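You operate a simulated robot arm through the tools that you are given. There is no shell and no other tool.

Carry out the task below with a simulated robot arm. There is one attempt and no reset: what you move stays moved.

JOB
Prove the hitch: wind the jockey wheel down till it strains, wind it in, stow it, hang the breakaway clip.
Fine: tighten the clamp again; the clip goes on the peg by the tow ball. Where these are worked on the way, their far stop is far enough and under half their travel is too little: jockey wheel clamp.

It is judged by the outcome, as a careful person would: the job done as asked, and still so three seconds after it is handed in. It fails if anything else is knocked over, pushed out of place, dropped, spilled or broken.

ROBOT AND FRAMES
A 6-joint arm with a two-finger gripper, fixed in place. Base frame: the origin is at the foot of the arm, x ahead of it, y to its left, z up. Lengths are in m, angles in degrees, forces in N, time in s.
With the tool pointing down near the work surface it reaches from about 0.1 to 0.7 m from the base axis. Its first joint turns from -66.0 to 66.0 degrees. Payload 2.45 kg.
The TCP is the grasp point between the finger pads, 0.03 m short of the fingertips. In the tool frame z runs along the fingers and y along their closing line. The gripper opens to 0.106 m. The gripper's body begins 0.079 m behind the TCP.
Orientation is that of the tool frame in the base frame, as [roll, pitch, yaw] about the fixed x, y, z axes, in that order (R = Rz(yaw) Ry(pitch) Rx(roll)). With the fingers straight down and closing along the base's y, the tool's x points along the base's -x, its y along +y and its z along -z.

CONTROLS
- The arm moves only by the tool drive_tool. Its argument "deltas" is a list of rows, each a list of 6 numbers: the shift along the tool's x, y, z in m, then the turn, a rotation vector about the tool's x, y, z in degrees. In form: [[x, y, z, ax, ay, az], ...]. A call has 1 to 20 rows; each row shifts and turns the commanded pose from where the row before left it, along the tool's axes as they then stand. "hand" is the opening in per cent of the stroke, from 0 (shut) to 100 (fully open), set as the call begins (left out, the last holds). A row lasts 0.2 s, in which the tool goes at most 0.05 m and 8.6 degrees; a call with a longer step from one row to the next is refused whole, and so is a gripper value outside its range. Where a pose cannot be reached the arm comes as near as it can. A force on the tool above 70 N (or 10 N above the force at the start of the call, whichever is more), or a blocked arm, ends the call early, and 0.2 s more pass. Each finger travels about 0.153 m/s and halts on what it meets, pressing with about 35 N; the grip force reading is that of the motor and also rises with nothing between the fingers. The clock runs only during rows and for 0.2 s after the last one: add rows that do not move to give the fingers time. It gives the time, the measured TCP pose, the force on the tool (base axes), the opening and the grip force at its end, in the units of the frame above (readings bear some noise), with the torque about the TCP (base axes, N m) and any sound that the robot's microphone picked up.
- Cameras (640 x 400 px; columns grow to the right, rows downward): "scene" is fixed at [0.0766, 0.4304, 1.4238]; the picture's right is [-0.60, -0.80, 0.00], its down [-0.37, 0.28, -0.89] and it looks along [0.71, -0.53, -0.46] (base axes); focal length 214 px, centre (320, 200). "wrist" rides on the gripper at [0.076, -0.002, -0.106] in the tool frame; the picture's right is [0.02, 1.00, 0.00], its down [-0.78, 0.02, -0.62] and it looks along [-0.62, 0.01, 0.78] (tool axes); focal length 247 px, centre (320, 200). There is no depth. A picture from a camera that has moved, and an enlarged one, comes with that camera's place and axes in the base frame and with its lens. The place of the scene camera against the robot may be out by one fixed shift of up to 0.012 m in any direction.
- snapshot(camera): a new picture of that camera. No time passes.
- zoom(camera, box): a new picture of the part [left, top, right, bottom] of that camera's present view, enlarged. No time passes.
- finish_job(): hands the job in; it is judged then, once.

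Places have to be worked out from the pictures, the camera data and where the tool is seen. Open the gripper and draw the arm clear of the work before you hand the job in, unless the task says otherwise.

The tools are called after ">>>" by a JSON object that holds its "api" and its "payload". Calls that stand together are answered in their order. drive_tool: Moves the arm, as the interface text tells. Its arguments: {"type":"object","properties":{"deltas":{"type":"array"},"hand":{"type":"number"}},"required":["deltas"]} The other tools are called the same way: snapshot (camera) takes a picture; zoom (camera, box) takes an enlarged picture of a part of a camera's view; finish_job () hands the job in.

At the start:

```text
time: 0.0
ee_pos: [0.324, 0.0692, 1.3507]
tool_rot: [179.9, 0.1, -180.0]
ft_force: [0.1, -0.2, -0.5]
moment: [0.0, 0.01, 0.0]
opening: 0.106
gripper_force: 0.1
```

scene: 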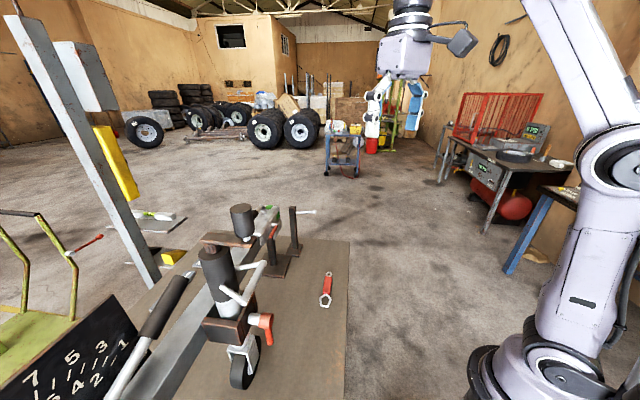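
wrist: 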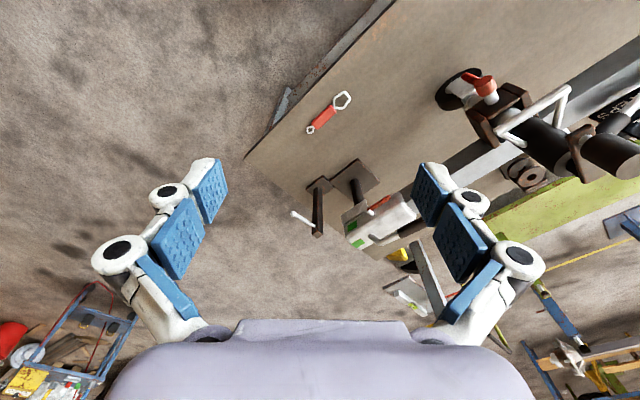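

I start by studying the hitch closely in both cameras before moving anything.

>>> {"api": "zoom", "payload": {"camera": "scene", "box": [180, 190, 360, 400]}}

>>> {"api": "zoom", "payload": {"camera": "wrist", "box": [280, 50, 640, 280]}}

>>> {"api": "zoom", "payload": {"camera": "scene", "box": [0, 200, 200, 400]}}

```text
1.90 times, centred on (270, 295) of scene
camera zoom: at [0.0766, 0.4304, 1.4238], right [-0.6, -0.8, 0.0], down [-0.37, 0.28, -0.89], along [0.71, -0.53, -0.46], focal length 408 px, centre (415, 19)
```

zoom: 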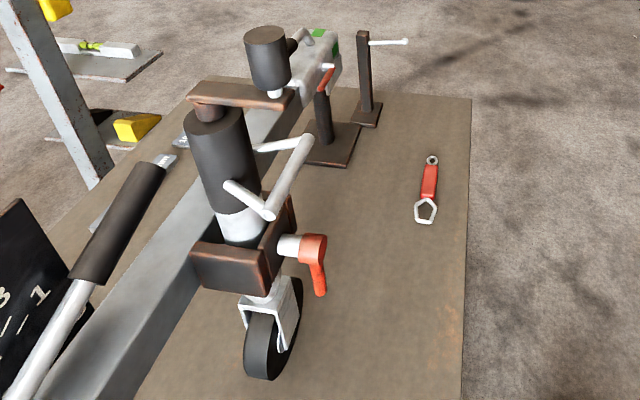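

```text
1.74 times, centred on (460, 165) of wrist
camera zoom: at [0.248, 0.0676, 1.4578], right [-0.02, 1.0, 0.0], down [0.78, 0.02, 0.62], along [0.62, 0.01, -0.78], focal length 430 px, centre (76, 261)
```

zoom: 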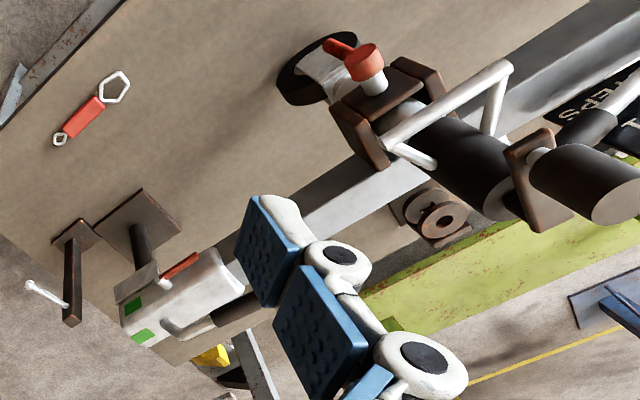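

```text
2.00 times, centred on (100, 300) of scene
camera zoom: at [0.0766, 0.4304, 1.4238], right [-0.6, -0.8, 0.0], down [-0.37, 0.28, -0.89], along [0.71, -0.53, -0.46], focal length 429 px, centre (760, 0)
```

zoom: 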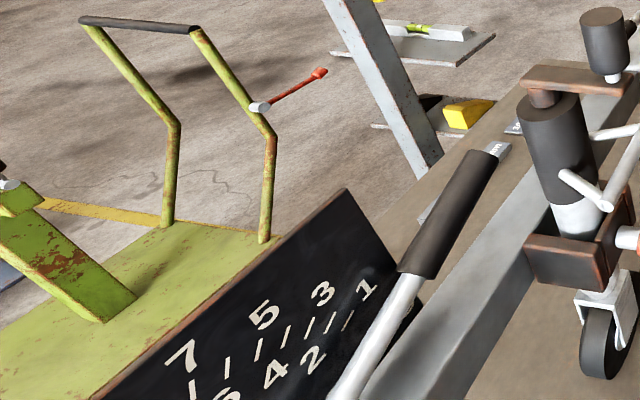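

The hitch has a crank with a dark knob, a red clamp lever, a white bail on the jockey tube, a post with a white peg, and a red clip on the plate. I look closer at each part and at the board before planning.

>>> {"api": "zoom", "payload": {"camera": "wrist", "box": [540, 60, 640, 180]}}

>>> {"api": "zoom", "payload": {"camera": "wrist", "box": [420, 50, 580, 200]}}

>>> {"api": "zoom", "payload": {"camera": "wrist", "box": [280, 70, 430, 260]}}

>>> {"api": "zoom", "payload": {"camera": "scene", "box": [190, 195, 320, 290]}}

>>> {"api": "zoom", "payload": {"camera": "scene", "box": [180, 270, 300, 400]}}

>>> {"api": "zoom", "payload": {"camera": "scene", "box": [0, 290, 160, 400]}}

```text
3.33 times, centred on (590, 120) of wrist
camera zoom: at [0.248, 0.0676, 1.4578], right [-0.02, 1.0, 0.0], down [0.78, 0.02, 0.62], along [0.62, 0.01, -0.78], focal length 823 px, centre (-580, 467)
```

zoom: 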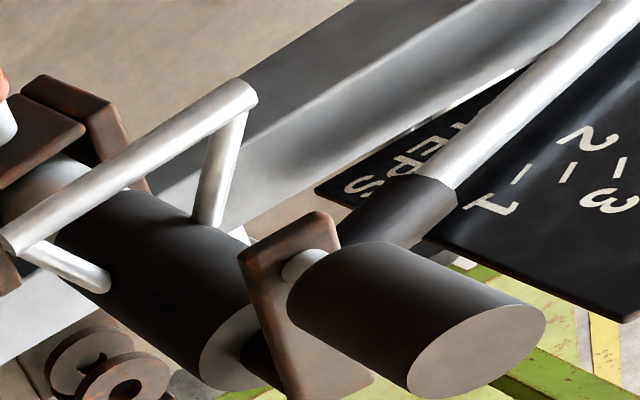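

```text
2.67 times, centred on (500, 125) of wrist
camera zoom: at [0.248, 0.0676, 1.4578], right [-0.02, 1.0, 0.0], down [0.78, 0.02, 0.62], along [0.62, 0.01, -0.78], focal length 659 px, centre (-160, 400)
```

zoom: 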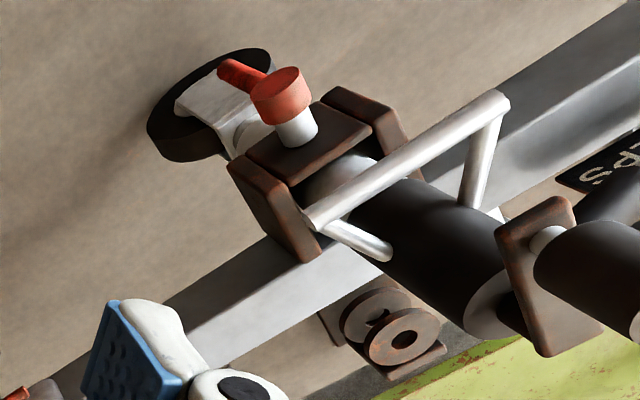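

```text
2.11 times, centred on (355, 165) of wrist
camera zoom: at [0.248, 0.0676, 1.4578], right [-0.02, 1.0, 0.0], down [0.78, 0.02, 0.62], along [0.62, 0.01, -0.78], focal length 520 px, centre (246, 274)
```

zoom: 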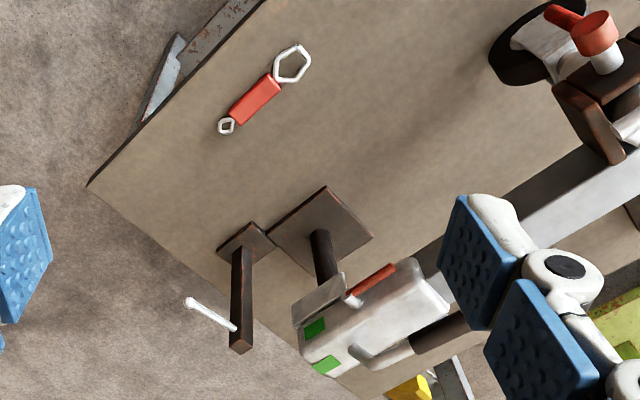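

```text
4.21 times, centred on (255, 242) of scene
camera zoom: at [0.0766, 0.4304, 1.4238], right [-0.6, -0.8, 0.0], down [-0.37, 0.28, -0.89], along [0.71, -0.53, -0.46], focal length 903 px, centre (594, 21)
```

zoom: 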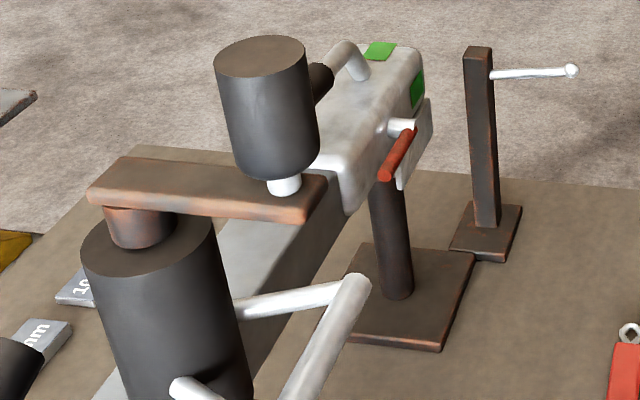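

```text
3.08 times, centred on (240, 335) of scene
camera zoom: at [0.0766, 0.4304, 1.4238], right [-0.6, -0.8, 0.0], down [-0.37, 0.28, -0.89], along [0.71, -0.53, -0.46], focal length 660 px, centre (566, -215)
```

zoom: 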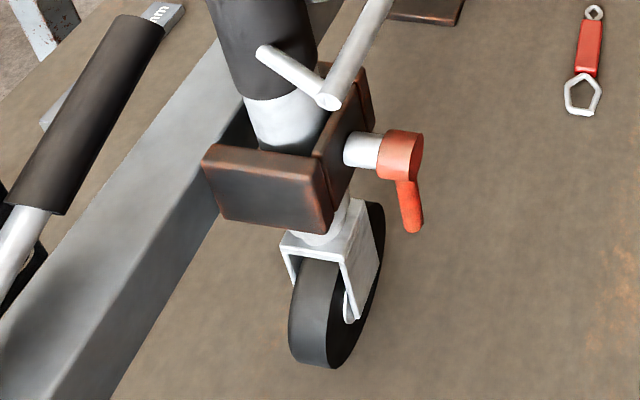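

```text
3.64 times, centred on (80, 345) of scene
camera zoom: at [0.0766, 0.4304, 1.4238], right [-0.6, -0.8, 0.0], down [-0.37, 0.28, -0.89], along [0.71, -0.53, -0.46], focal length 780 px, centre (1193, -327)
```

zoom: 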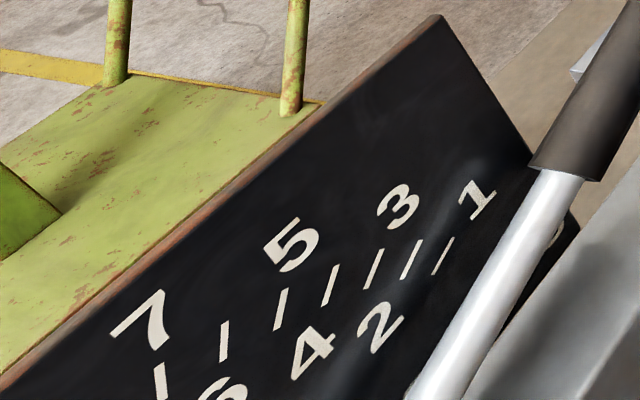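

I estimate by triangulation: knob top near (0.36, 0.36, 1.265), tube axis near (0.41, 0.405), clamp lever near (0.354, 0.357, 1.0), peg tip near (0.68, 0.0, 0.975), and the clip on the plate (z about 0.785) near (0.485, 0.086). I back off and yaw the wrist camera 45° to look straight at the jockey wheel.

>>> {"api": "drive_tool", "payload": {"deltas": [[0.031, 0.026, 0, 0, 0, 0], [0.031, 0.026, 0, 0, 0, 0], [0.031, 0.026, 0, 0, 0, 0], [0.031, 0.026, 0, 0, 0, 0], [0, 0, 0, 0, 0, -7.5], [0, 0, 0, 0, 0, -7.5], [0, 0, 0, 0, 0, -7.5], [0, 0, 0, 0, 0, -7.5], [0, 0, 0, 0, 0, -7.5], [0, 0, 0, 0, 0, -7.5]]}}

>>> {"api": "snapshot", "payload": {"camera": "wrist"}}

>>> {"api": "snapshot", "payload": {"camera": "scene"}}

```text
time: 2.2
ee_pos: [0.2003, 0.1724, 1.3509]
tool_rot: [179.9, 0.0, -134.8]
ft_force: [-0.4, 0.2, -0.1]
moment: [0.05, 0.0, 0.0]
opening: 0.1058
gripper_force: 0.1
```

```text
taken
camera wrist: at [0.1484, 0.1179, 1.4577], right [-0.72, 0.69, 0.0], down [0.54, 0.57, 0.62], along [0.43, 0.45, -0.78], focal length 247 px, centre (320, 200)
```

wrist: 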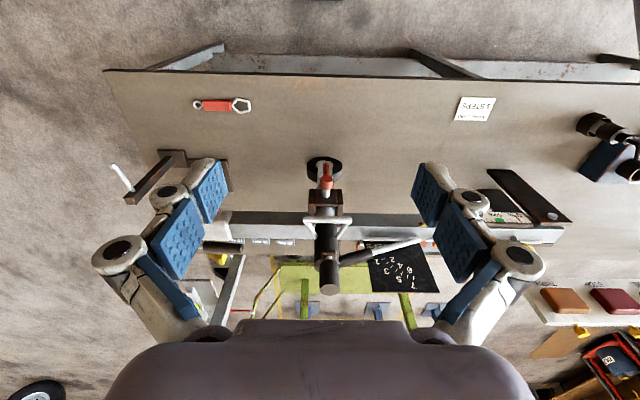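

```text
taken
```

scene: 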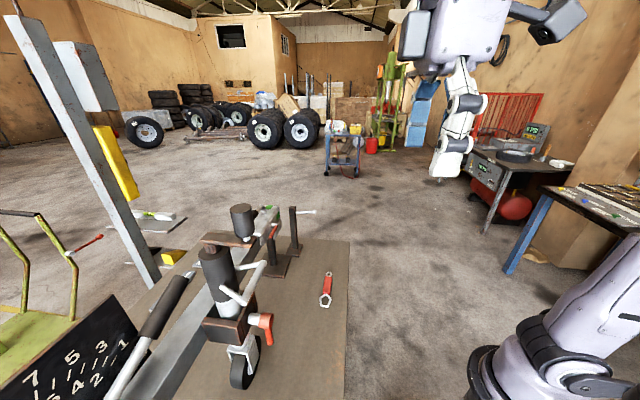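

There is a small card on the plate and the hitch lines up with the camera now. I zoom in on the card, the jockey wheel, the peg area and the handbrake.

>>> {"api": "zoom", "payload": {"camera": "wrist", "box": [440, 85, 510, 130]}}

>>> {"api": "zoom", "payload": {"camera": "wrist", "box": [260, 140, 400, 310]}}

>>> {"api": "zoom", "payload": {"camera": "wrist", "box": [90, 80, 290, 260]}}

>>> {"api": "zoom", "payload": {"camera": "wrist", "box": [340, 200, 640, 380]}}

>>> {"api": "zoom", "payload": {"camera": "wrist", "box": [460, 160, 600, 250]}}

```text
8.89 times, centred on (475, 108) of wrist
camera zoom: at [0.1484, 0.1179, 1.4577], right [-0.72, 0.69, 0.0], down [0.54, 0.57, 0.62], along [0.43, 0.45, -0.78], focal length 2195 px, centre (-1058, 1022)
```

zoom: 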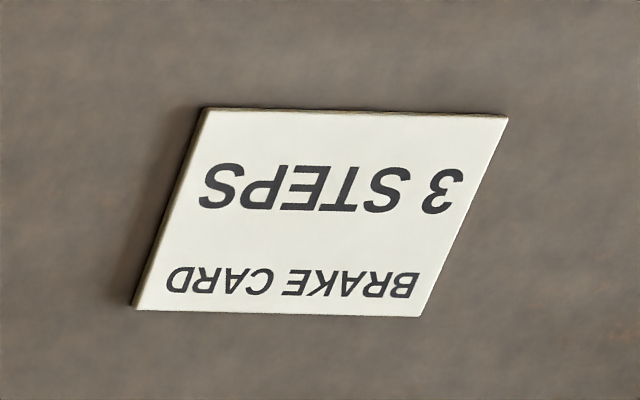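

```text
2.35 times, centred on (330, 225) of wrist
camera zoom: at [0.1484, 0.1179, 1.4577], right [-0.72, 0.69, 0.0], down [0.54, 0.57, 0.62], along [0.43, 0.45, -0.78], focal length 581 px, centre (296, 141)
```

zoom: 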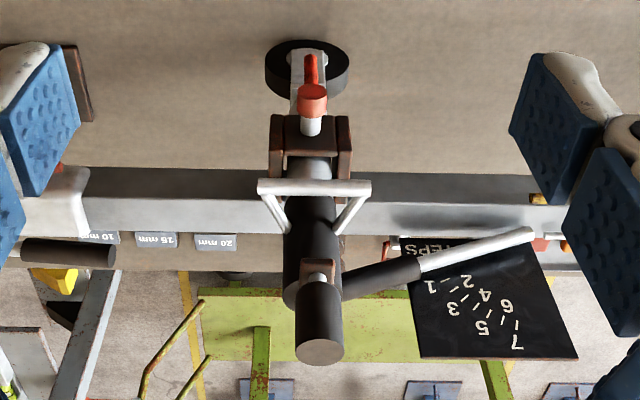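

```text
2.22 times, centred on (190, 170) of wrist
camera zoom: at [0.1484, 0.1179, 1.4577], right [-0.72, 0.69, 0.0], down [0.54, 0.57, 0.62], along [0.43, 0.45, -0.78], focal length 549 px, centre (609, 267)
```

zoom: 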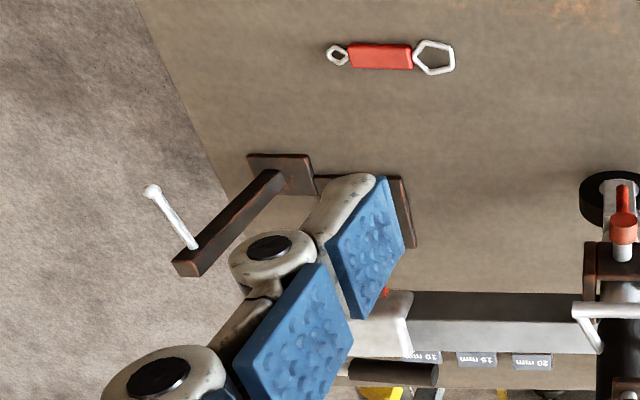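

```text
2.13 times, centred on (490, 290) of wrist
camera zoom: at [0.1484, 0.1179, 1.4577], right [-0.72, 0.69, 0.0], down [0.54, 0.57, 0.62], along [0.43, 0.45, -0.78], focal length 527 px, centre (-43, 8)
```

zoom: 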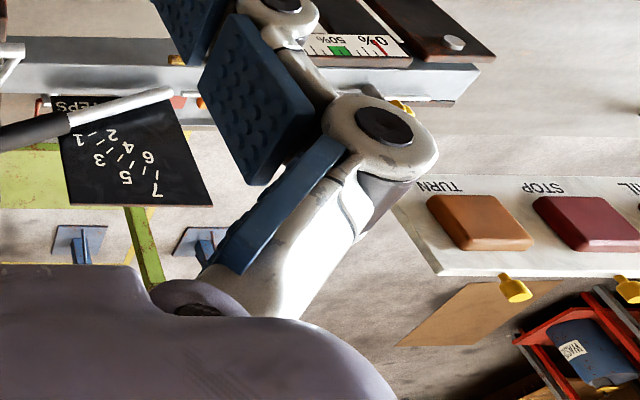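

```text
4.44 times, centred on (530, 205) of wrist
camera zoom: at [0.1484, 0.1179, 1.4577], right [-0.72, 0.69, 0.0], down [0.54, 0.57, 0.62], along [0.43, 0.45, -0.78], focal length 1098 px, centre (-613, 178)
```

zoom: 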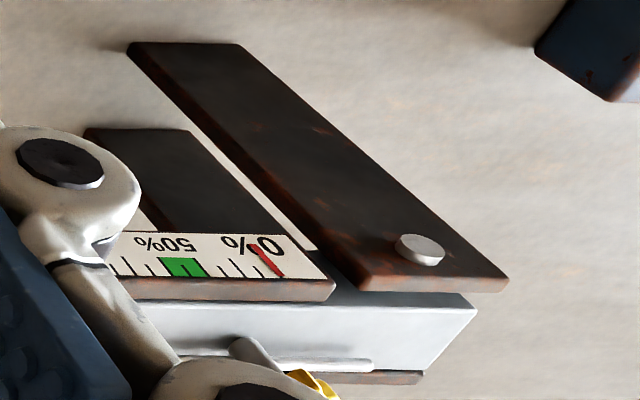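

The card concerns the brake, not this job. I move the open gripper to about 9 cm above the knob, keeping the closing line across the crank, to refine the knob and hub positions.

>>> {"api": "drive_tool", "payload": {"deltas": [[-0.04, 0.003, -0.002, 0, 0, 0], [-0.04, 0.003, -0.002, 0, 0, 0], [-0.04, 0.003, -0.002, 0, 0, 0], [-0.04, 0.003, -0.002, 0, 0, 0], [-0.04, 0.003, -0.001, 0, 0, 0]]}}

>>> {"api": "snapshot", "payload": {"camera": "wrist"}}

>>> {"api": "snapshot", "payload": {"camera": "scene"}}

```text
time: 3.4
ee_pos: [0.2758, 0.2585, 1.3456]
tool_rot: [180.0, 0.0, -135.0]
ft_force: [0.3, -0.5, 0.2]
moment: [-0.01, 0.0, 0.0]
opening: 0.1062
gripper_force: 0.0
out of reach, approached as far as the arm can: row 3, 4, 5
```

```text
taken
camera wrist: at [0.2227, 0.2039, 1.4531], right [-0.72, 0.69, 0.0], down [0.54, 0.57, 0.62], along [0.43, 0.45, -0.78], focal length 247 px, centre (320, 200)
```

wrist: 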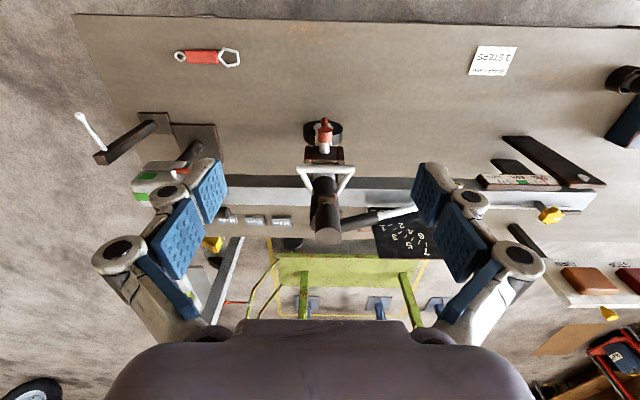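

```text
taken
```

scene: 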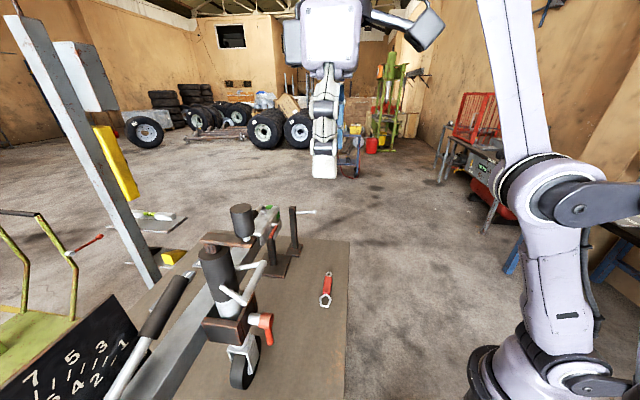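

Straight down the arm runs out of reach here (r about 0.38 m at this height), so I need to tilt the tool outwards. I pitch it 45° so the fingers point out and down.

>>> {"api": "drive_tool", "payload": {"deltas": [[0, 0, 0, 0, -7.5, 0], [0, 0, 0, 0, -7.5, 0], [0, 0, 0, 0, -7.5, 0], [0, 0, 0, 0, -7.5, 0], [0, 0, 0, 0, -7.5, 0], [0, 0, 0, 0, -7.5, 0]]}}

>>> {"api": "snapshot", "payload": {"camera": "wrist"}}

>>> {"api": "snapshot", "payload": {"camera": "scene"}}

```text
time: 4.8
ee_pos: [0.2747, 0.26, 1.345]
tool_rot: [-180.0, 45.2, -135.0]
ft_force: [0.2, 0.0, -0.2]
moment: [0.02, -0.03, -0.01]
opening: 0.1059
gripper_force: 0.2
```

```text
taken
camera wrist: at [0.1847, 0.1679, 1.3663], right [-0.72, 0.7, -0.02], down [0.07, 0.09, 0.99], along [0.69, 0.71, -0.11], focal length 247 px, centre (320, 200)
```

wrist: 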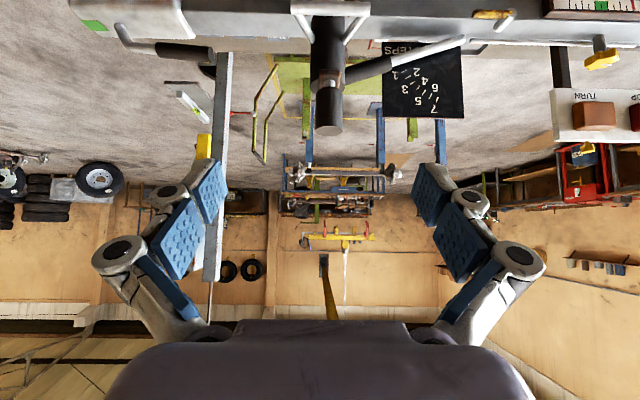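

```text
taken
```

scene: 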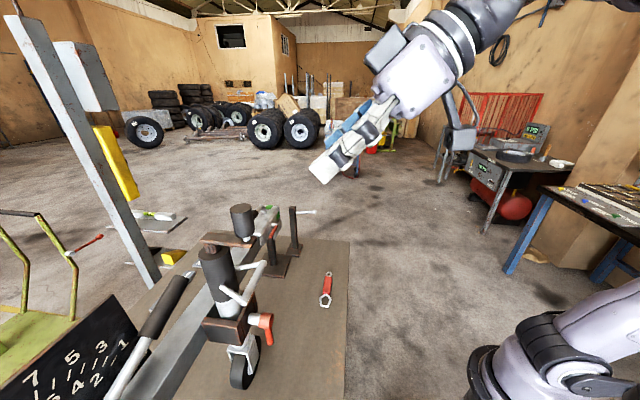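

Tilting works. Now the camera looks level at the crank; I zoom in to measure the knob, bar and tube heights.

>>> {"api": "zoom", "payload": {"camera": "wrist", "box": [270, 0, 390, 140]}}

```text
2.86 times, centred on (330, 70) of wrist
camera zoom: at [0.1847, 0.1679, 1.3663], right [-0.72, 0.7, -0.02], down [0.07, 0.09, 0.99], along [0.69, 0.71, -0.11], focal length 706 px, centre (291, 571)
```

zoom: 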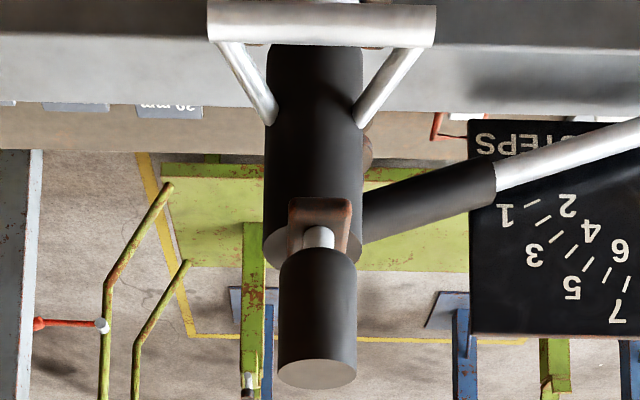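

The knob spans about z 1.224–1.262, diameter about 0.03, centred near (0.3555, 0.3545); the bar top is at about 1.206. I align the gripper with the knob and advance along the tool axis to straddle it, stopping short to check.

>>> {"api": "drive_tool", "payload": {"deltas": [[-0.0185, 0.0097, 0.02, 0, 0, 0], [0, 0, 0.04, 0, 0, 0], [0, 0, 0.04, 0, 0, 0]]}}

>>> {"api": "snapshot", "payload": {"camera": "wrist"}}

>>> {"api": "zoom", "payload": {"camera": "scene", "box": [180, 130, 420, 290]}}

```text
time: 5.6
ee_pos: [0.3267, 0.3252, 1.2878]
tool_rot: [-180.0, 45.0, -134.9]
ft_force: [0.5, 1.3, -0.1]
moment: [-0.03, 0.01, -0.04]
opening: 0.1059
gripper_force: 0.0
```

```text
taken
camera wrist: at [0.2369, 0.2337, 1.3108], right [-0.72, 0.7, -0.02], down [0.07, 0.09, 0.99], along [0.69, 0.71, -0.11], focal length 247 px, centre (320, 200)
```

wrist: 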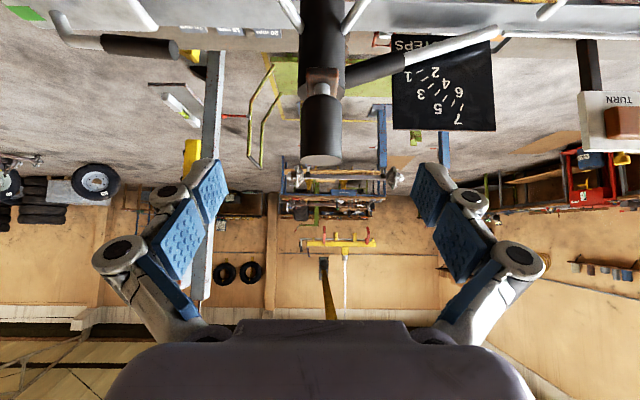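

```text
2.50 times, centred on (300, 210) of scene
camera zoom: at [0.0766, 0.4304, 1.4238], right [-0.6, -0.8, 0.0], down [-0.37, 0.28, -0.89], along [0.71, -0.53, -0.46], focal length 536 px, centre (370, 175)
```

zoom: 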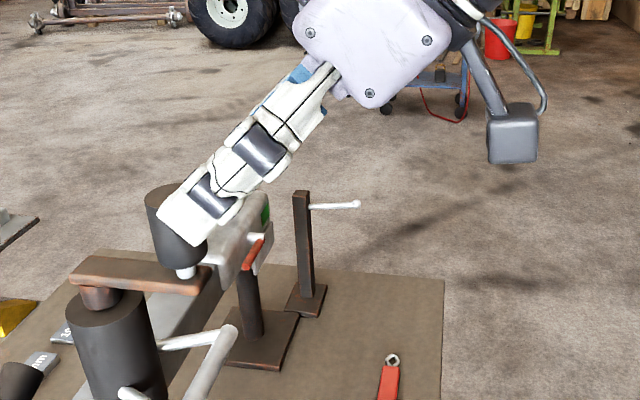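

The knob is centred between the fingers. I advance the remaining 5.5 cm along the tool axis and check.

>>> {"api": "drive_tool", "payload": {"deltas": [[0, 0, 0.03, 0, 0, 0], [0, 0, 0.025, 0, 0, 0]]}}

>>> {"api": "snapshot", "payload": {"camera": "wrist"}}

>>> {"api": "zoom", "payload": {"camera": "scene", "box": [180, 170, 340, 290]}}

```text
time: 6.2
ee_pos: [0.3542, 0.3529, 1.2489]
tool_rot: [180.0, 45.0, -135.0]
ft_force: [-0.4, -0.3, 0.3]
moment: [-0.01, 0.0, -0.02]
opening: 0.1058
gripper_force: 0.0
```

```text
taken
camera wrist: at [0.2637, 0.2612, 1.2707], right [-0.72, 0.7, -0.02], down [0.07, 0.09, 0.99], along [0.69, 0.71, -0.11], focal length 247 px, centre (320, 200)
```

wrist: 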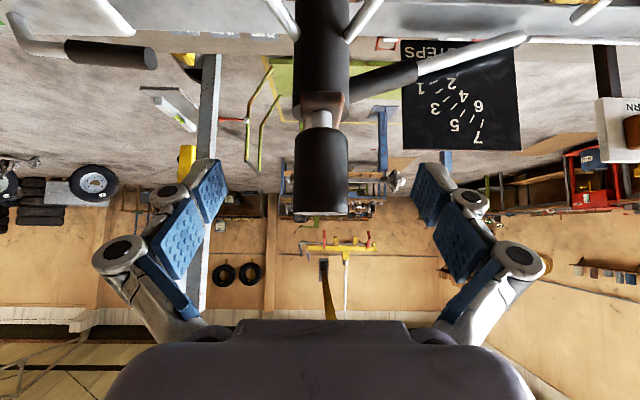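

```text
3.33 times, centred on (260, 230) of scene
camera zoom: at [0.0766, 0.4304, 1.4238], right [-0.6, -0.8, 0.0], down [-0.37, 0.28, -0.89], along [0.71, -0.53, -0.46], focal length 715 px, centre (520, 100)
```

zoom: 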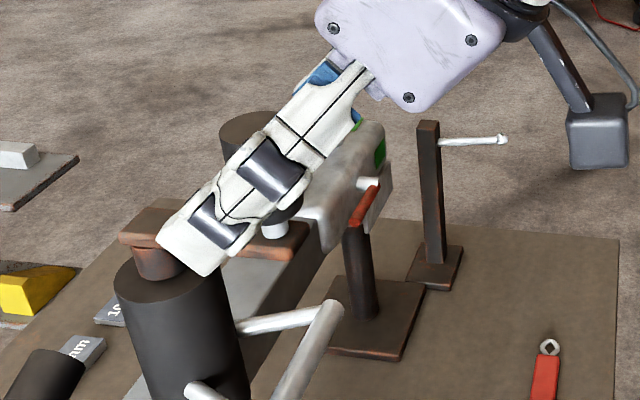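

The knob sits at the TCP depth and centred. I close the fingers on it.

>>> {"api": "drive_tool", "payload": {"deltas": [[0, 0, 0, 0, 0, 0], [0, 0, 0, 0, 0, 0], [0, 0, 0, 0, 0, 0]], "hand": 0}}

>>> {"api": "snapshot", "payload": {"camera": "wrist"}}

```text
time: 7.0
ee_pos: [0.353, 0.3539, 1.2488]
tool_rot: [180.0, 45.0, -135.1]
ft_force: [-2.3, -0.8, 1.6]
moment: [-0.05, 0.08, 0.02]
opening: 0.0283
gripper_force: 45.1
```

```text
taken
camera wrist: at [0.2635, 0.261, 1.2711], right [-0.72, 0.7, -0.02], down [0.07, 0.09, 0.99], along [0.69, 0.71, -0.11], focal length 247 px, centre (320, 200)
```

wrist: 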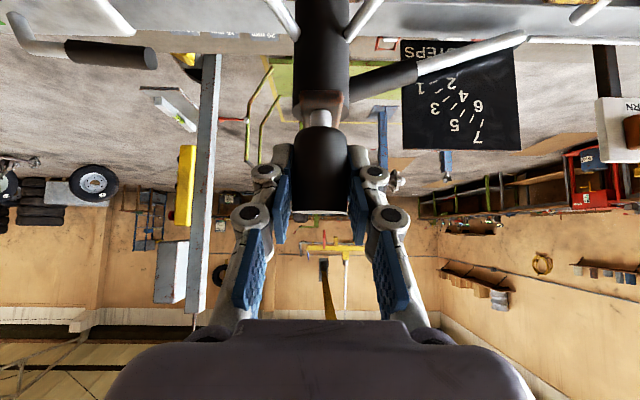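

Firm hold at 28 mm. I make a small clockwise (from above) trial arc of 20° about the hub to feel which way and how heavily it turns.

>>> {"api": "drive_tool", "payload": {"deltas": [[-0.0002, 0.0055, 0.0002, 0, 0, 0], [-0.0005, 0.0054, 0.0005, 0, 0, 0], [-0.0008, 0.0054, 0.0008, 0, 0, 0], [-0.0012, 0.0052, 0.0012, 0, 0, 0]]}}

>>> {"api": "snapshot", "payload": {"camera": "wrist"}}

>>> {"api": "zoom", "payload": {"camera": "scene", "box": [170, 190, 330, 400]}}

```text
time: 7.9
ee_pos: [0.353, 0.3538, 1.2487]
tool_rot: [-178.3, 44.8, -135.4]
ft_force: [8.8, -15.0, 3.8]
moment: [0.71, 0.8, -0.05]
opening: 0.0285
gripper_force: 44.6
stopped in row 4: the force on the tool passed its limit at 74 N (the readings are from after the stop); the commanded pose is now the measured one
```

```text
taken
camera wrist: at [0.2603, 0.2648, 1.2713], right [-0.7, 0.71, -0.04], down [0.06, 0.11, 0.99], along [0.71, 0.69, -0.12], focal length 247 px, centre (320, 200)
```

wrist: 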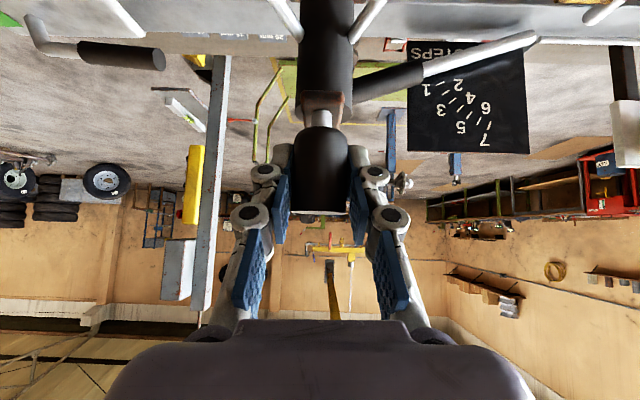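

```text
1.90 times, centred on (250, 295) of scene
camera zoom: at [0.0769, 0.4298, 1.424], right [-0.6, -0.8, 0.0], down [-0.37, 0.28, -0.89], along [0.71, -0.53, -0.46], focal length 408 px, centre (453, 19)
```

zoom: 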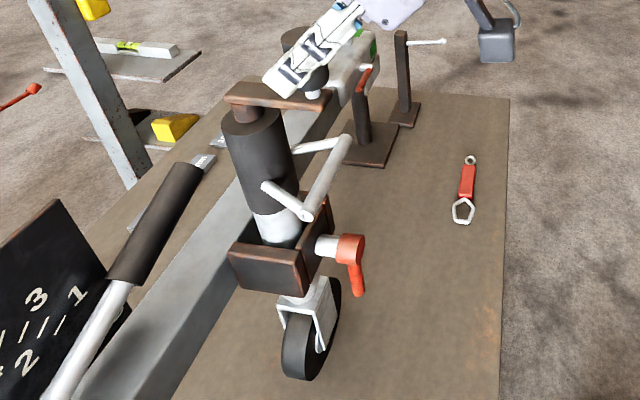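

Clockwise is hard against a stop (74 N, no motion). I square the tool up again and try the counter-clockwise direction with a gentle arc.

>>> {"api": "drive_tool", "payload": {"deltas": [[0, 0, 0, -1.7, 0, -0.3], [-0.0002, -0.0055, 0.0002, 0, 0, 0], [-0.0005, -0.0054, 0.0005, 0, 0, 0], [-0.0008, -0.0054, 0.0008, 0, 0, 0], [-0.0012, -0.0052, 0.0012, 0, 0, 0]]}}

>>> {"api": "snapshot", "payload": {"camera": "wrist"}}

>>> {"api": "zoom", "payload": {"camera": "scene", "box": [170, 190, 330, 400]}}

```text
time: 9.1
ee_pos: [0.3691, 0.3468, 1.2485]
tool_rot: [180.0, 44.8, -134.6]
ft_force: [-6.0, 5.9, 1.1]
moment: [0.38, -0.2, 0.42]
opening: 0.0276
gripper_force: 45.8
```

```text
taken
camera wrist: at [0.278, 0.2536, 1.2707], right [-0.72, 0.69, -0.02], down [0.07, 0.1, 0.99], along [0.69, 0.72, -0.12], focal length 247 px, centre (320, 200)
```

wrist: 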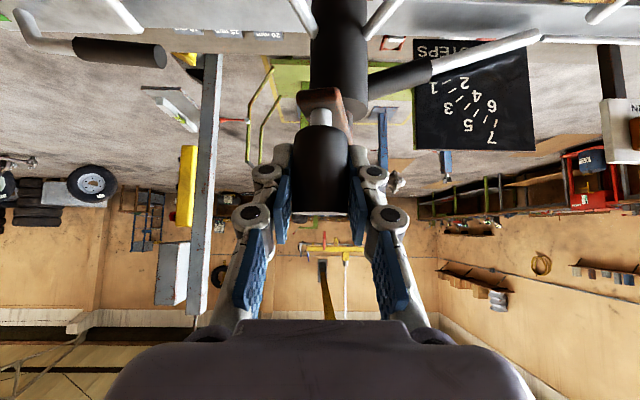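

```text
1.90 times, centred on (250, 295) of scene
camera zoom: at [0.0764, 0.4306, 1.4237], right [-0.6, -0.8, 0.0], down [-0.37, 0.28, -0.89], along [0.71, -0.53, -0.46], focal length 408 px, centre (453, 19)
```

zoom: 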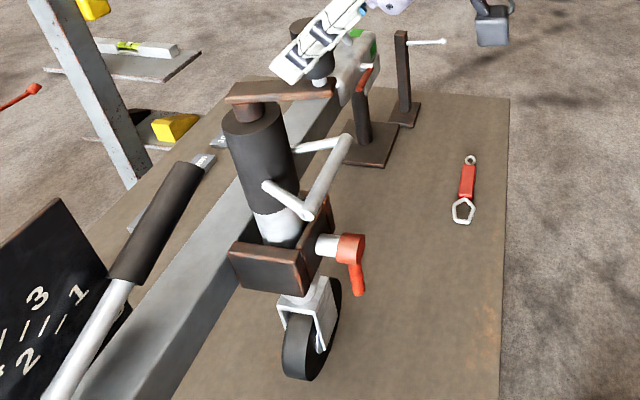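

Counter-clockwise turns freely (about 8 N). I let it settle for a reading so that I can fit the true circle.

>>> {"api": "drive_tool", "payload": {"deltas": [[0, 0, 0, 0, 0, 0], [0, 0, 0, 0, 0, 0]]}}

>>> {"api": "zoom", "payload": {"camera": "scene", "box": [190, 200, 290, 270]}}

>>> {"api": "zoom", "payload": {"camera": "wrist", "box": [260, 0, 400, 220]}}

```text
time: 9.7
ee_pos: [0.369, 0.3448, 1.2487]
tool_rot: [-179.7, 44.8, -134.6]
ft_force: [-3.8, 8.7, -4.5]
moment: [0.24, 0.07, 0.48]
opening: 0.0277
gripper_force: 44.5
```

```text
5.71 times, centred on (240, 235) of scene
camera zoom: at [0.0765, 0.4308, 1.4236], right [-0.6, -0.8, 0.0], down [-0.37, 0.28, -0.89], along [0.71, -0.53, -0.46], focal length 1226 px, centre (777, 0)
```

zoom: 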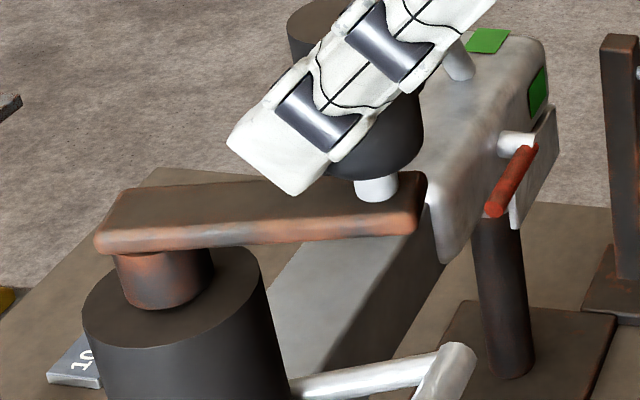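

```text
1.82 times, centred on (330, 110) of wrist
camera zoom: at [0.2785, 0.2533, 1.2708], right [-0.72, 0.69, -0.02], down [0.07, 0.1, 0.99], along [0.69, 0.71, -0.12], focal length 449 px, centre (302, 364)
```

zoom: 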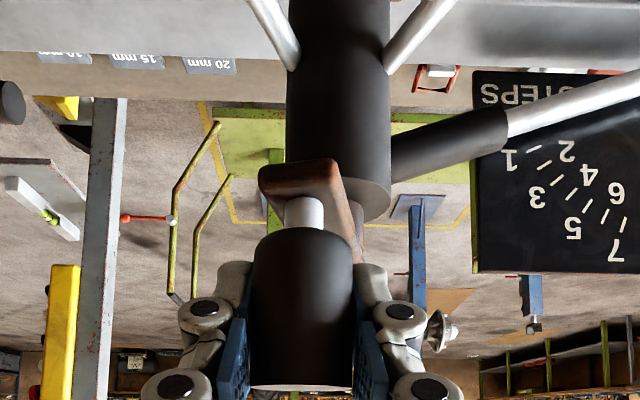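

Fitting the pictures and readings gives hub axis near (0.396, 0.400) and crank radius about 0.062 m; the knob is at azimuth about 244° about the hub. I continue counter-clockwise 48° and check forces.

>>> {"api": "drive_tool", "payload": {"deltas": [[-0.0039, -0.0117, 0.0039, 0, 0, 0], [-0.0055, -0.0104, 0.0055, 0, 0, 0], [-0.0069, -0.0085, 0.0069, 0, 0, 0], [-0.008, -0.0063, 0.008, 0, 0, 0]]}}

>>> {"api": "zoom", "payload": {"camera": "wrist", "box": [260, 0, 400, 220]}}

>>> {"api": "zoom", "payload": {"camera": "scene", "box": [170, 190, 330, 400]}}

```text
time: 10.7
ee_pos: [0.4206, 0.3433, 1.2491]
tool_rot: [-179.8, 44.9, -134.6]
ft_force: [-8.5, -2.9, 10.2]
moment: [-0.47, 0.52, 0.4]
opening: 0.0283
gripper_force: 45.1
```

```text
1.82 times, centred on (330, 110) of wrist
camera zoom: at [0.3294, 0.2504, 1.2716], right [-0.72, 0.69, -0.02], down [0.07, 0.1, 0.99], along [0.69, 0.71, -0.12], focal length 449 px, centre (302, 364)
```

zoom: 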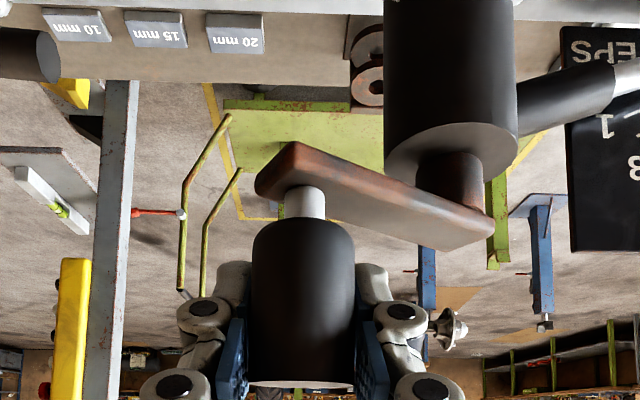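

```text
1.90 times, centred on (250, 295) of scene
camera zoom: at [0.0762, 0.4302, 1.4238], right [-0.6, -0.8, 0.0], down [-0.37, 0.28, -0.89], along [0.71, -0.53, -0.46], focal length 408 px, centre (453, 19)
```

zoom: 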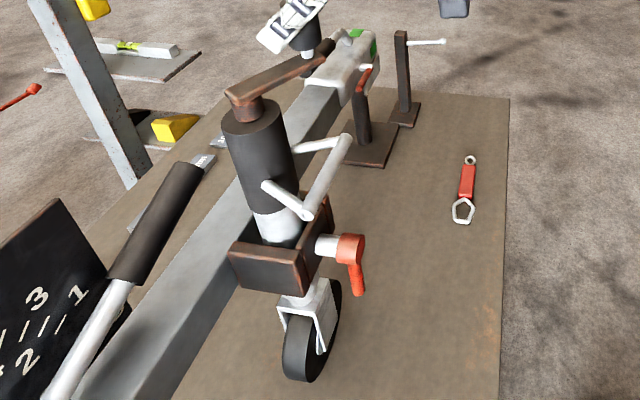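

On the circle with about 9 N tangential drag. I continue counter-clockwise 120° to the far side in 15° steps.

>>> {"api": "drive_tool", "payload": {"deltas": [[-0.01108, -0.00405, 0.01108, 0, 0, 0], [-0.01144, 0.00014, 0.01144, 0, 0, 0], [-0.01103, 0.00433, 0.01103, 0, 0, 0], [-0.00986, 0.00821, 0.00986, 0, 0, 0], [-0.00802, 0.01155, 0.00802, 0, 0, 0], [-0.00564, 0.01409, 0.00564, 0, 0, 0], [-0.00287, 0.01567, 0.00287, 0, 0, 0], [0.0001, 0.01619, -0.0001, 0, 0, 0]]}}

>>> {"api": "snapshot", "payload": {"camera": "wrist"}}

>>> {"api": "zoom", "payload": {"camera": "scene", "box": [170, 190, 330, 400]}}

```text
time: 11.9
ee_pos: [0.4728, 0.3924, 1.2478]
tool_rot: [-177.8, 45.3, -134.5]
ft_force: [13.3, -4.2, -2.5]
moment: [0.01, 0.45, 0.17]
opening: 0.0272
gripper_force: 45.3
stopped in row 5: the force on the tool passed its limit at 73 N (the readings are from after the stop); the commanded pose is now the measured one
```

```text
taken
camera wrist: at [0.3794, 0.302, 1.27], right [-0.7, 0.71, -0.04], down [0.05, 0.11, 0.99], along [0.71, 0.7, -0.11], focal length 247 px, centre (320, 200)
```

wrist: 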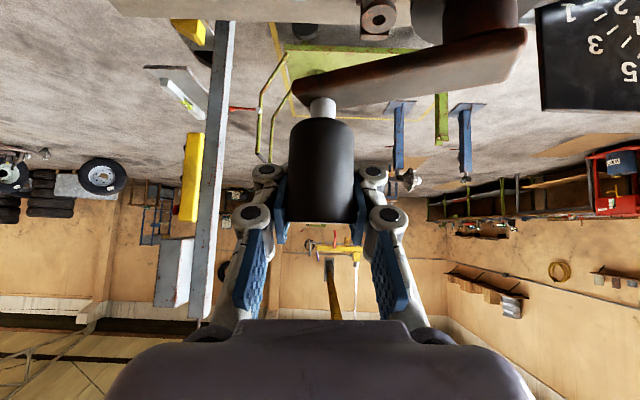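

```text
1.90 times, centred on (250, 295) of scene
camera zoom: at [0.0771, 0.4303, 1.4238], right [-0.6, -0.8, 0.0], down [-0.37, 0.28, -0.89], along [0.71, -0.53, -0.46], focal length 408 px, centre (453, 19)
```

zoom: 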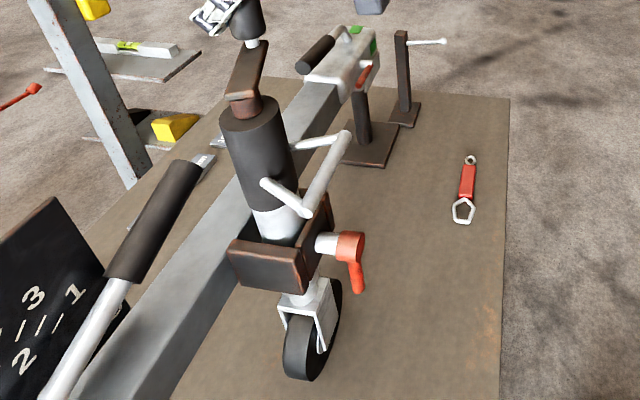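

The call stopped at 73 N and the knob has slid about 3 cm deeper in the fingers (it looks bigger in the wrist view). Before doing anything else, I check whether the wheel has touched down and where the crank really is.

>>> {"api": "zoom", "payload": {"camera": "scene", "box": [200, 290, 300, 400]}}

>>> {"api": "zoom", "payload": {"camera": "scene", "box": [180, 170, 300, 290]}}

>>> {"api": "zoom", "payload": {"camera": "wrist", "box": [260, 0, 540, 240]}}

```text
3.64 times, centred on (250, 345) of scene
camera zoom: at [0.0771, 0.4303, 1.4238], right [-0.6, -0.8, 0.0], down [-0.37, 0.28, -0.89], along [0.71, -0.53, -0.46], focal length 780 px, centre (574, -327)
```

zoom: 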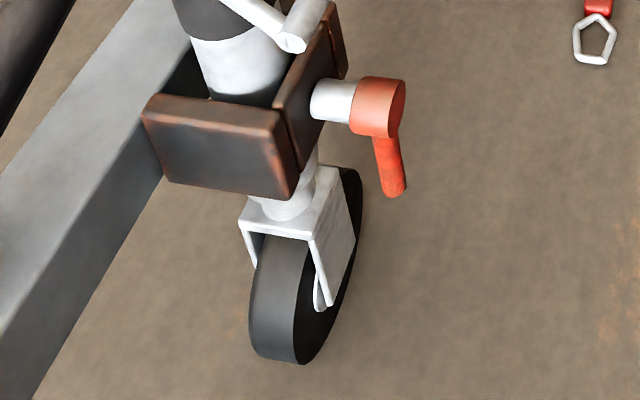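

```text
3.33 times, centred on (240, 230) of scene
camera zoom: at [0.0771, 0.4303, 1.4238], right [-0.6, -0.8, 0.0], down [-0.37, 0.28, -0.89], along [0.71, -0.53, -0.46], focal length 715 px, centre (587, 100)
```

zoom: 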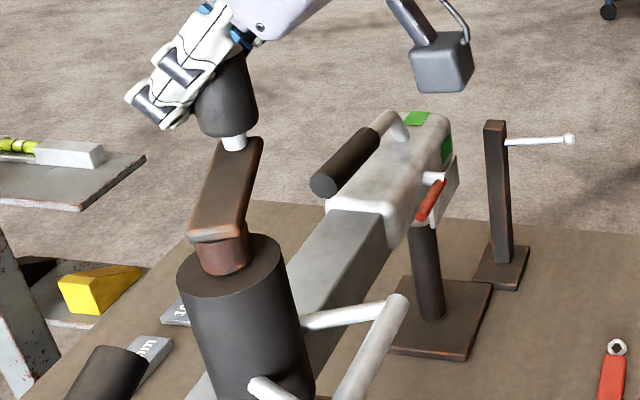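

```text
1.67 times, centred on (400, 120) of wrist
camera zoom: at [0.3794, 0.302, 1.27], right [-0.7, 0.71, -0.04], down [0.05, 0.11, 0.99], along [0.71, 0.7, -0.11], focal length 412 px, centre (187, 333)
```

zoom: 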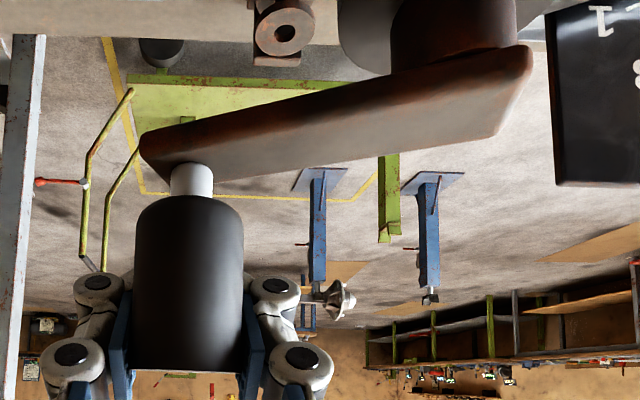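

I repeat the exact zoom I took at the start so that I can compare the wheel fork height directly.

>>> {"api": "zoom", "payload": {"camera": "scene", "box": [180, 270, 300, 400]}}

```text
3.08 times, centred on (240, 335) of scene
camera zoom: at [0.0771, 0.4303, 1.4238], right [-0.6, -0.8, 0.0], down [-0.37, 0.28, -0.89], along [0.71, -0.53, -0.46], focal length 660 px, centre (566, -215)
```

zoom: 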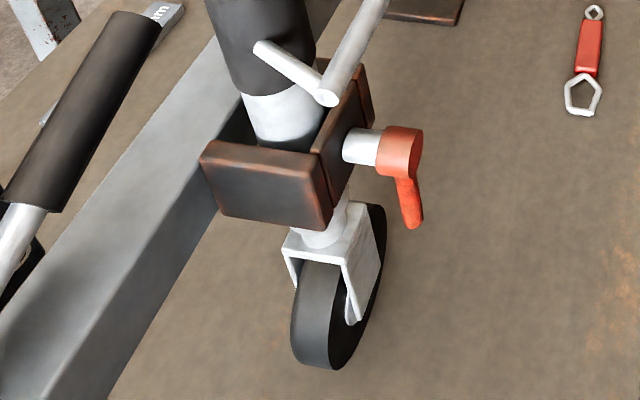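

The bracket, bail and handbrake appear about 1 px higher than at the start while the wheel is lower, so the drawbar may be lifting. I compare the coupling area too.

>>> {"api": "zoom", "payload": {"camera": "scene", "box": [190, 195, 320, 290]}}

>>> {"api": "zoom", "payload": {"camera": "scene", "box": [180, 190, 360, 400]}}

```text
4.21 times, centred on (255, 242) of scene
camera zoom: at [0.0771, 0.4303, 1.4238], right [-0.6, -0.8, 0.0], down [-0.37, 0.28, -0.89], along [0.71, -0.53, -0.46], focal length 903 px, centre (594, 21)
```

zoom: 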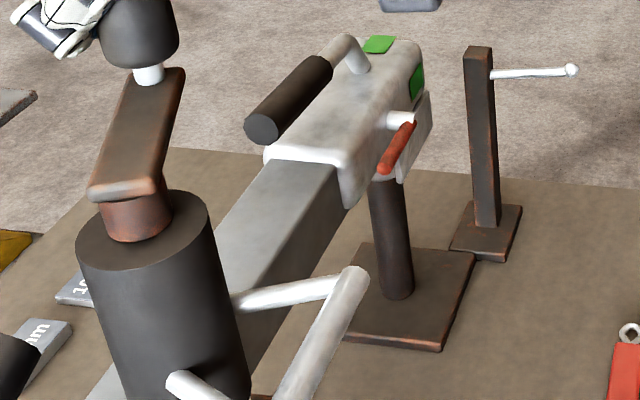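

```text
1.90 times, centred on (270, 295) of scene
camera zoom: at [0.0771, 0.4303, 1.4238], right [-0.6, -0.8, 0.0], down [-0.37, 0.28, -0.89], along [0.71, -0.53, -0.46], focal length 408 px, centre (415, 19)
```

zoom: 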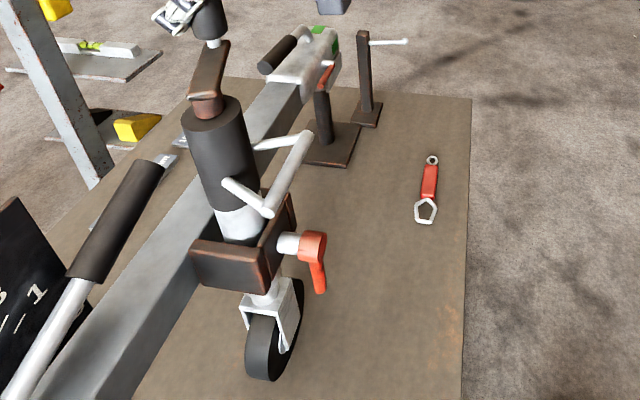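

The coupling and drawbar have risen about 4 mm while the ball post has not, so the wheel is lifting against the ball: it strains. The knob only slipped in the grip, so I open slightly, re-centre on the knob (near 0.456, 0.378) and re-grip to confirm with one more push.

>>> {"api": "drive_tool", "payload": {"deltas": [[0, 0, 0, 0, 0, 0], [0, 0, 0, 0, 0, 0], [0.0079, 0.001, -0.0079, 0, 0, 0], [0.0079, 0.0008, -0.0079, 0, 0, 0], [0, 0, 0, -2.0, 0, 0]], "hand": 50}}

>>> {"api": "snapshot", "payload": {"camera": "wrist"}}

>>> {"api": "zoom", "payload": {"camera": "scene", "box": [190, 195, 320, 290]}}

```text
time: 13.1
ee_pos: [0.4512, 0.3791, 1.2487]
tool_rot: [180.0, 45.2, -134.5]
ft_force: [-0.2, -0.7, 0.4]
moment: [0.01, 0.0, -0.02]
opening: 0.0528
gripper_force: 0.3
```

```text
taken
camera wrist: at [0.3618, 0.2861, 1.2705], right [-0.72, 0.69, -0.01], down [0.07, 0.09, 0.99], along [0.69, 0.72, -0.11], focal length 247 px, centre (320, 200)
```

wrist: 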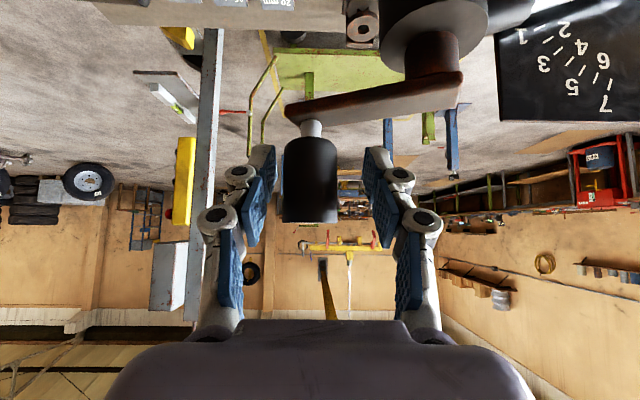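

```text
4.21 times, centred on (255, 242) of scene
camera zoom: at [0.0766, 0.4304, 1.4238], right [-0.6, -0.8, 0.0], down [-0.37, 0.28, -0.89], along [0.71, -0.53, -0.46], focal length 903 px, centre (594, 21)
```

zoom: 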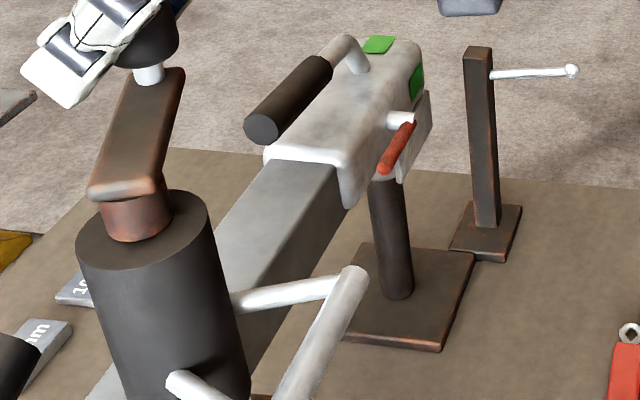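

The crank held its place and the drawbar is still lifted. I shift 5 mm to centre on the knob, grip again, and push on slowly in small steps to confirm the strain.

>>> {"api": "drive_tool", "payload": {"deltas": [[0, -0.0054, 0, 0, 0, 0], [0, 0, 0, 0, 0, 0]]}}

>>> {"api": "drive_tool", "payload": {"deltas": [[0, 0, 0, 0, 0, 0], [0, 0, 0, 0, 0, 0], [0, 0, 0, 0, 0, 0]], "hand": 0}}

>>> {"api": "drive_tool", "payload": {"deltas": [[-0.0029, 0.0015, 0.0029, 0, 0, 0], [-0.0028, 0.0018, 0.0028, 0, 0, 0]]}}

```text
time: 13.7
ee_pos: [0.4537, 0.3738, 1.2492]
tool_rot: [180.0, 45.3, -134.5]
ft_force: [0.2, 0.0, -0.4]
moment: [-0.01, 0.04, 0.01]
opening: 0.0531
gripper_force: 0.1
```

```text
time: 14.5
ee_pos: [0.4545, 0.3743, 1.2493]
tool_rot: [180.0, 45.2, -134.4]
ft_force: [-1.3, -1.8, 4.9]
moment: [0.09, 0.22, 0.16]
opening: 0.0283
gripper_force: 45.4
```

```text
time: 15.1
ee_pos: [0.4579, 0.3843, 1.2501]
tool_rot: [-179.9, 45.3, -134.4]
ft_force: [-7.1, -6.1, 17.0]
moment: [-0.52, -0.1, 0.43]
opening: 0.0285
gripper_force: 45.3
```

It moved about 10 mm with only moderate force, so I check whether the crank turned or the fingers slid.

>>> {"api": "snapshot", "payload": {"camera": "wrist"}}

>>> {"api": "zoom", "payload": {"camera": "scene", "box": [190, 195, 320, 290]}}

```text
taken
camera wrist: at [0.3689, 0.2907, 1.2711], right [-0.72, 0.69, -0.02], down [0.06, 0.09, 0.99], along [0.69, 0.72, -0.11], focal length 247 px, centre (320, 200)
```

wrist: 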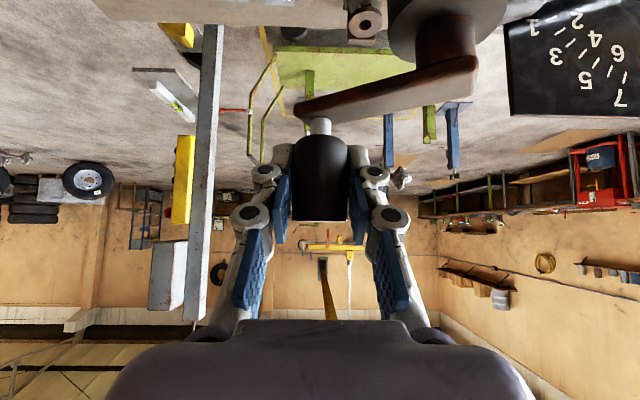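

```text
4.21 times, centred on (255, 242) of scene
camera zoom: at [0.0761, 0.43, 1.4239], right [-0.6, -0.8, 0.0], down [-0.37, 0.28, -0.89], along [0.71, -0.53, -0.46], focal length 903 px, centre (594, 21)
```

zoom: 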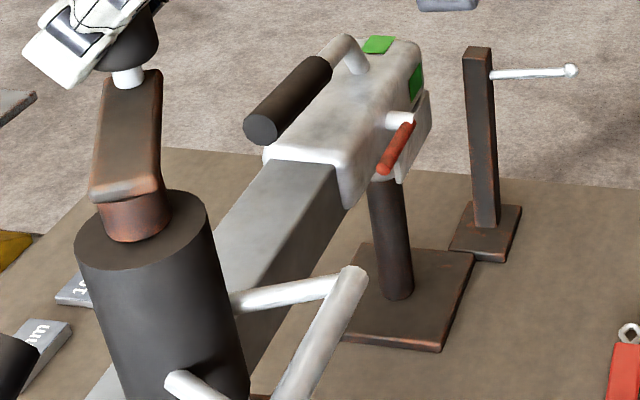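

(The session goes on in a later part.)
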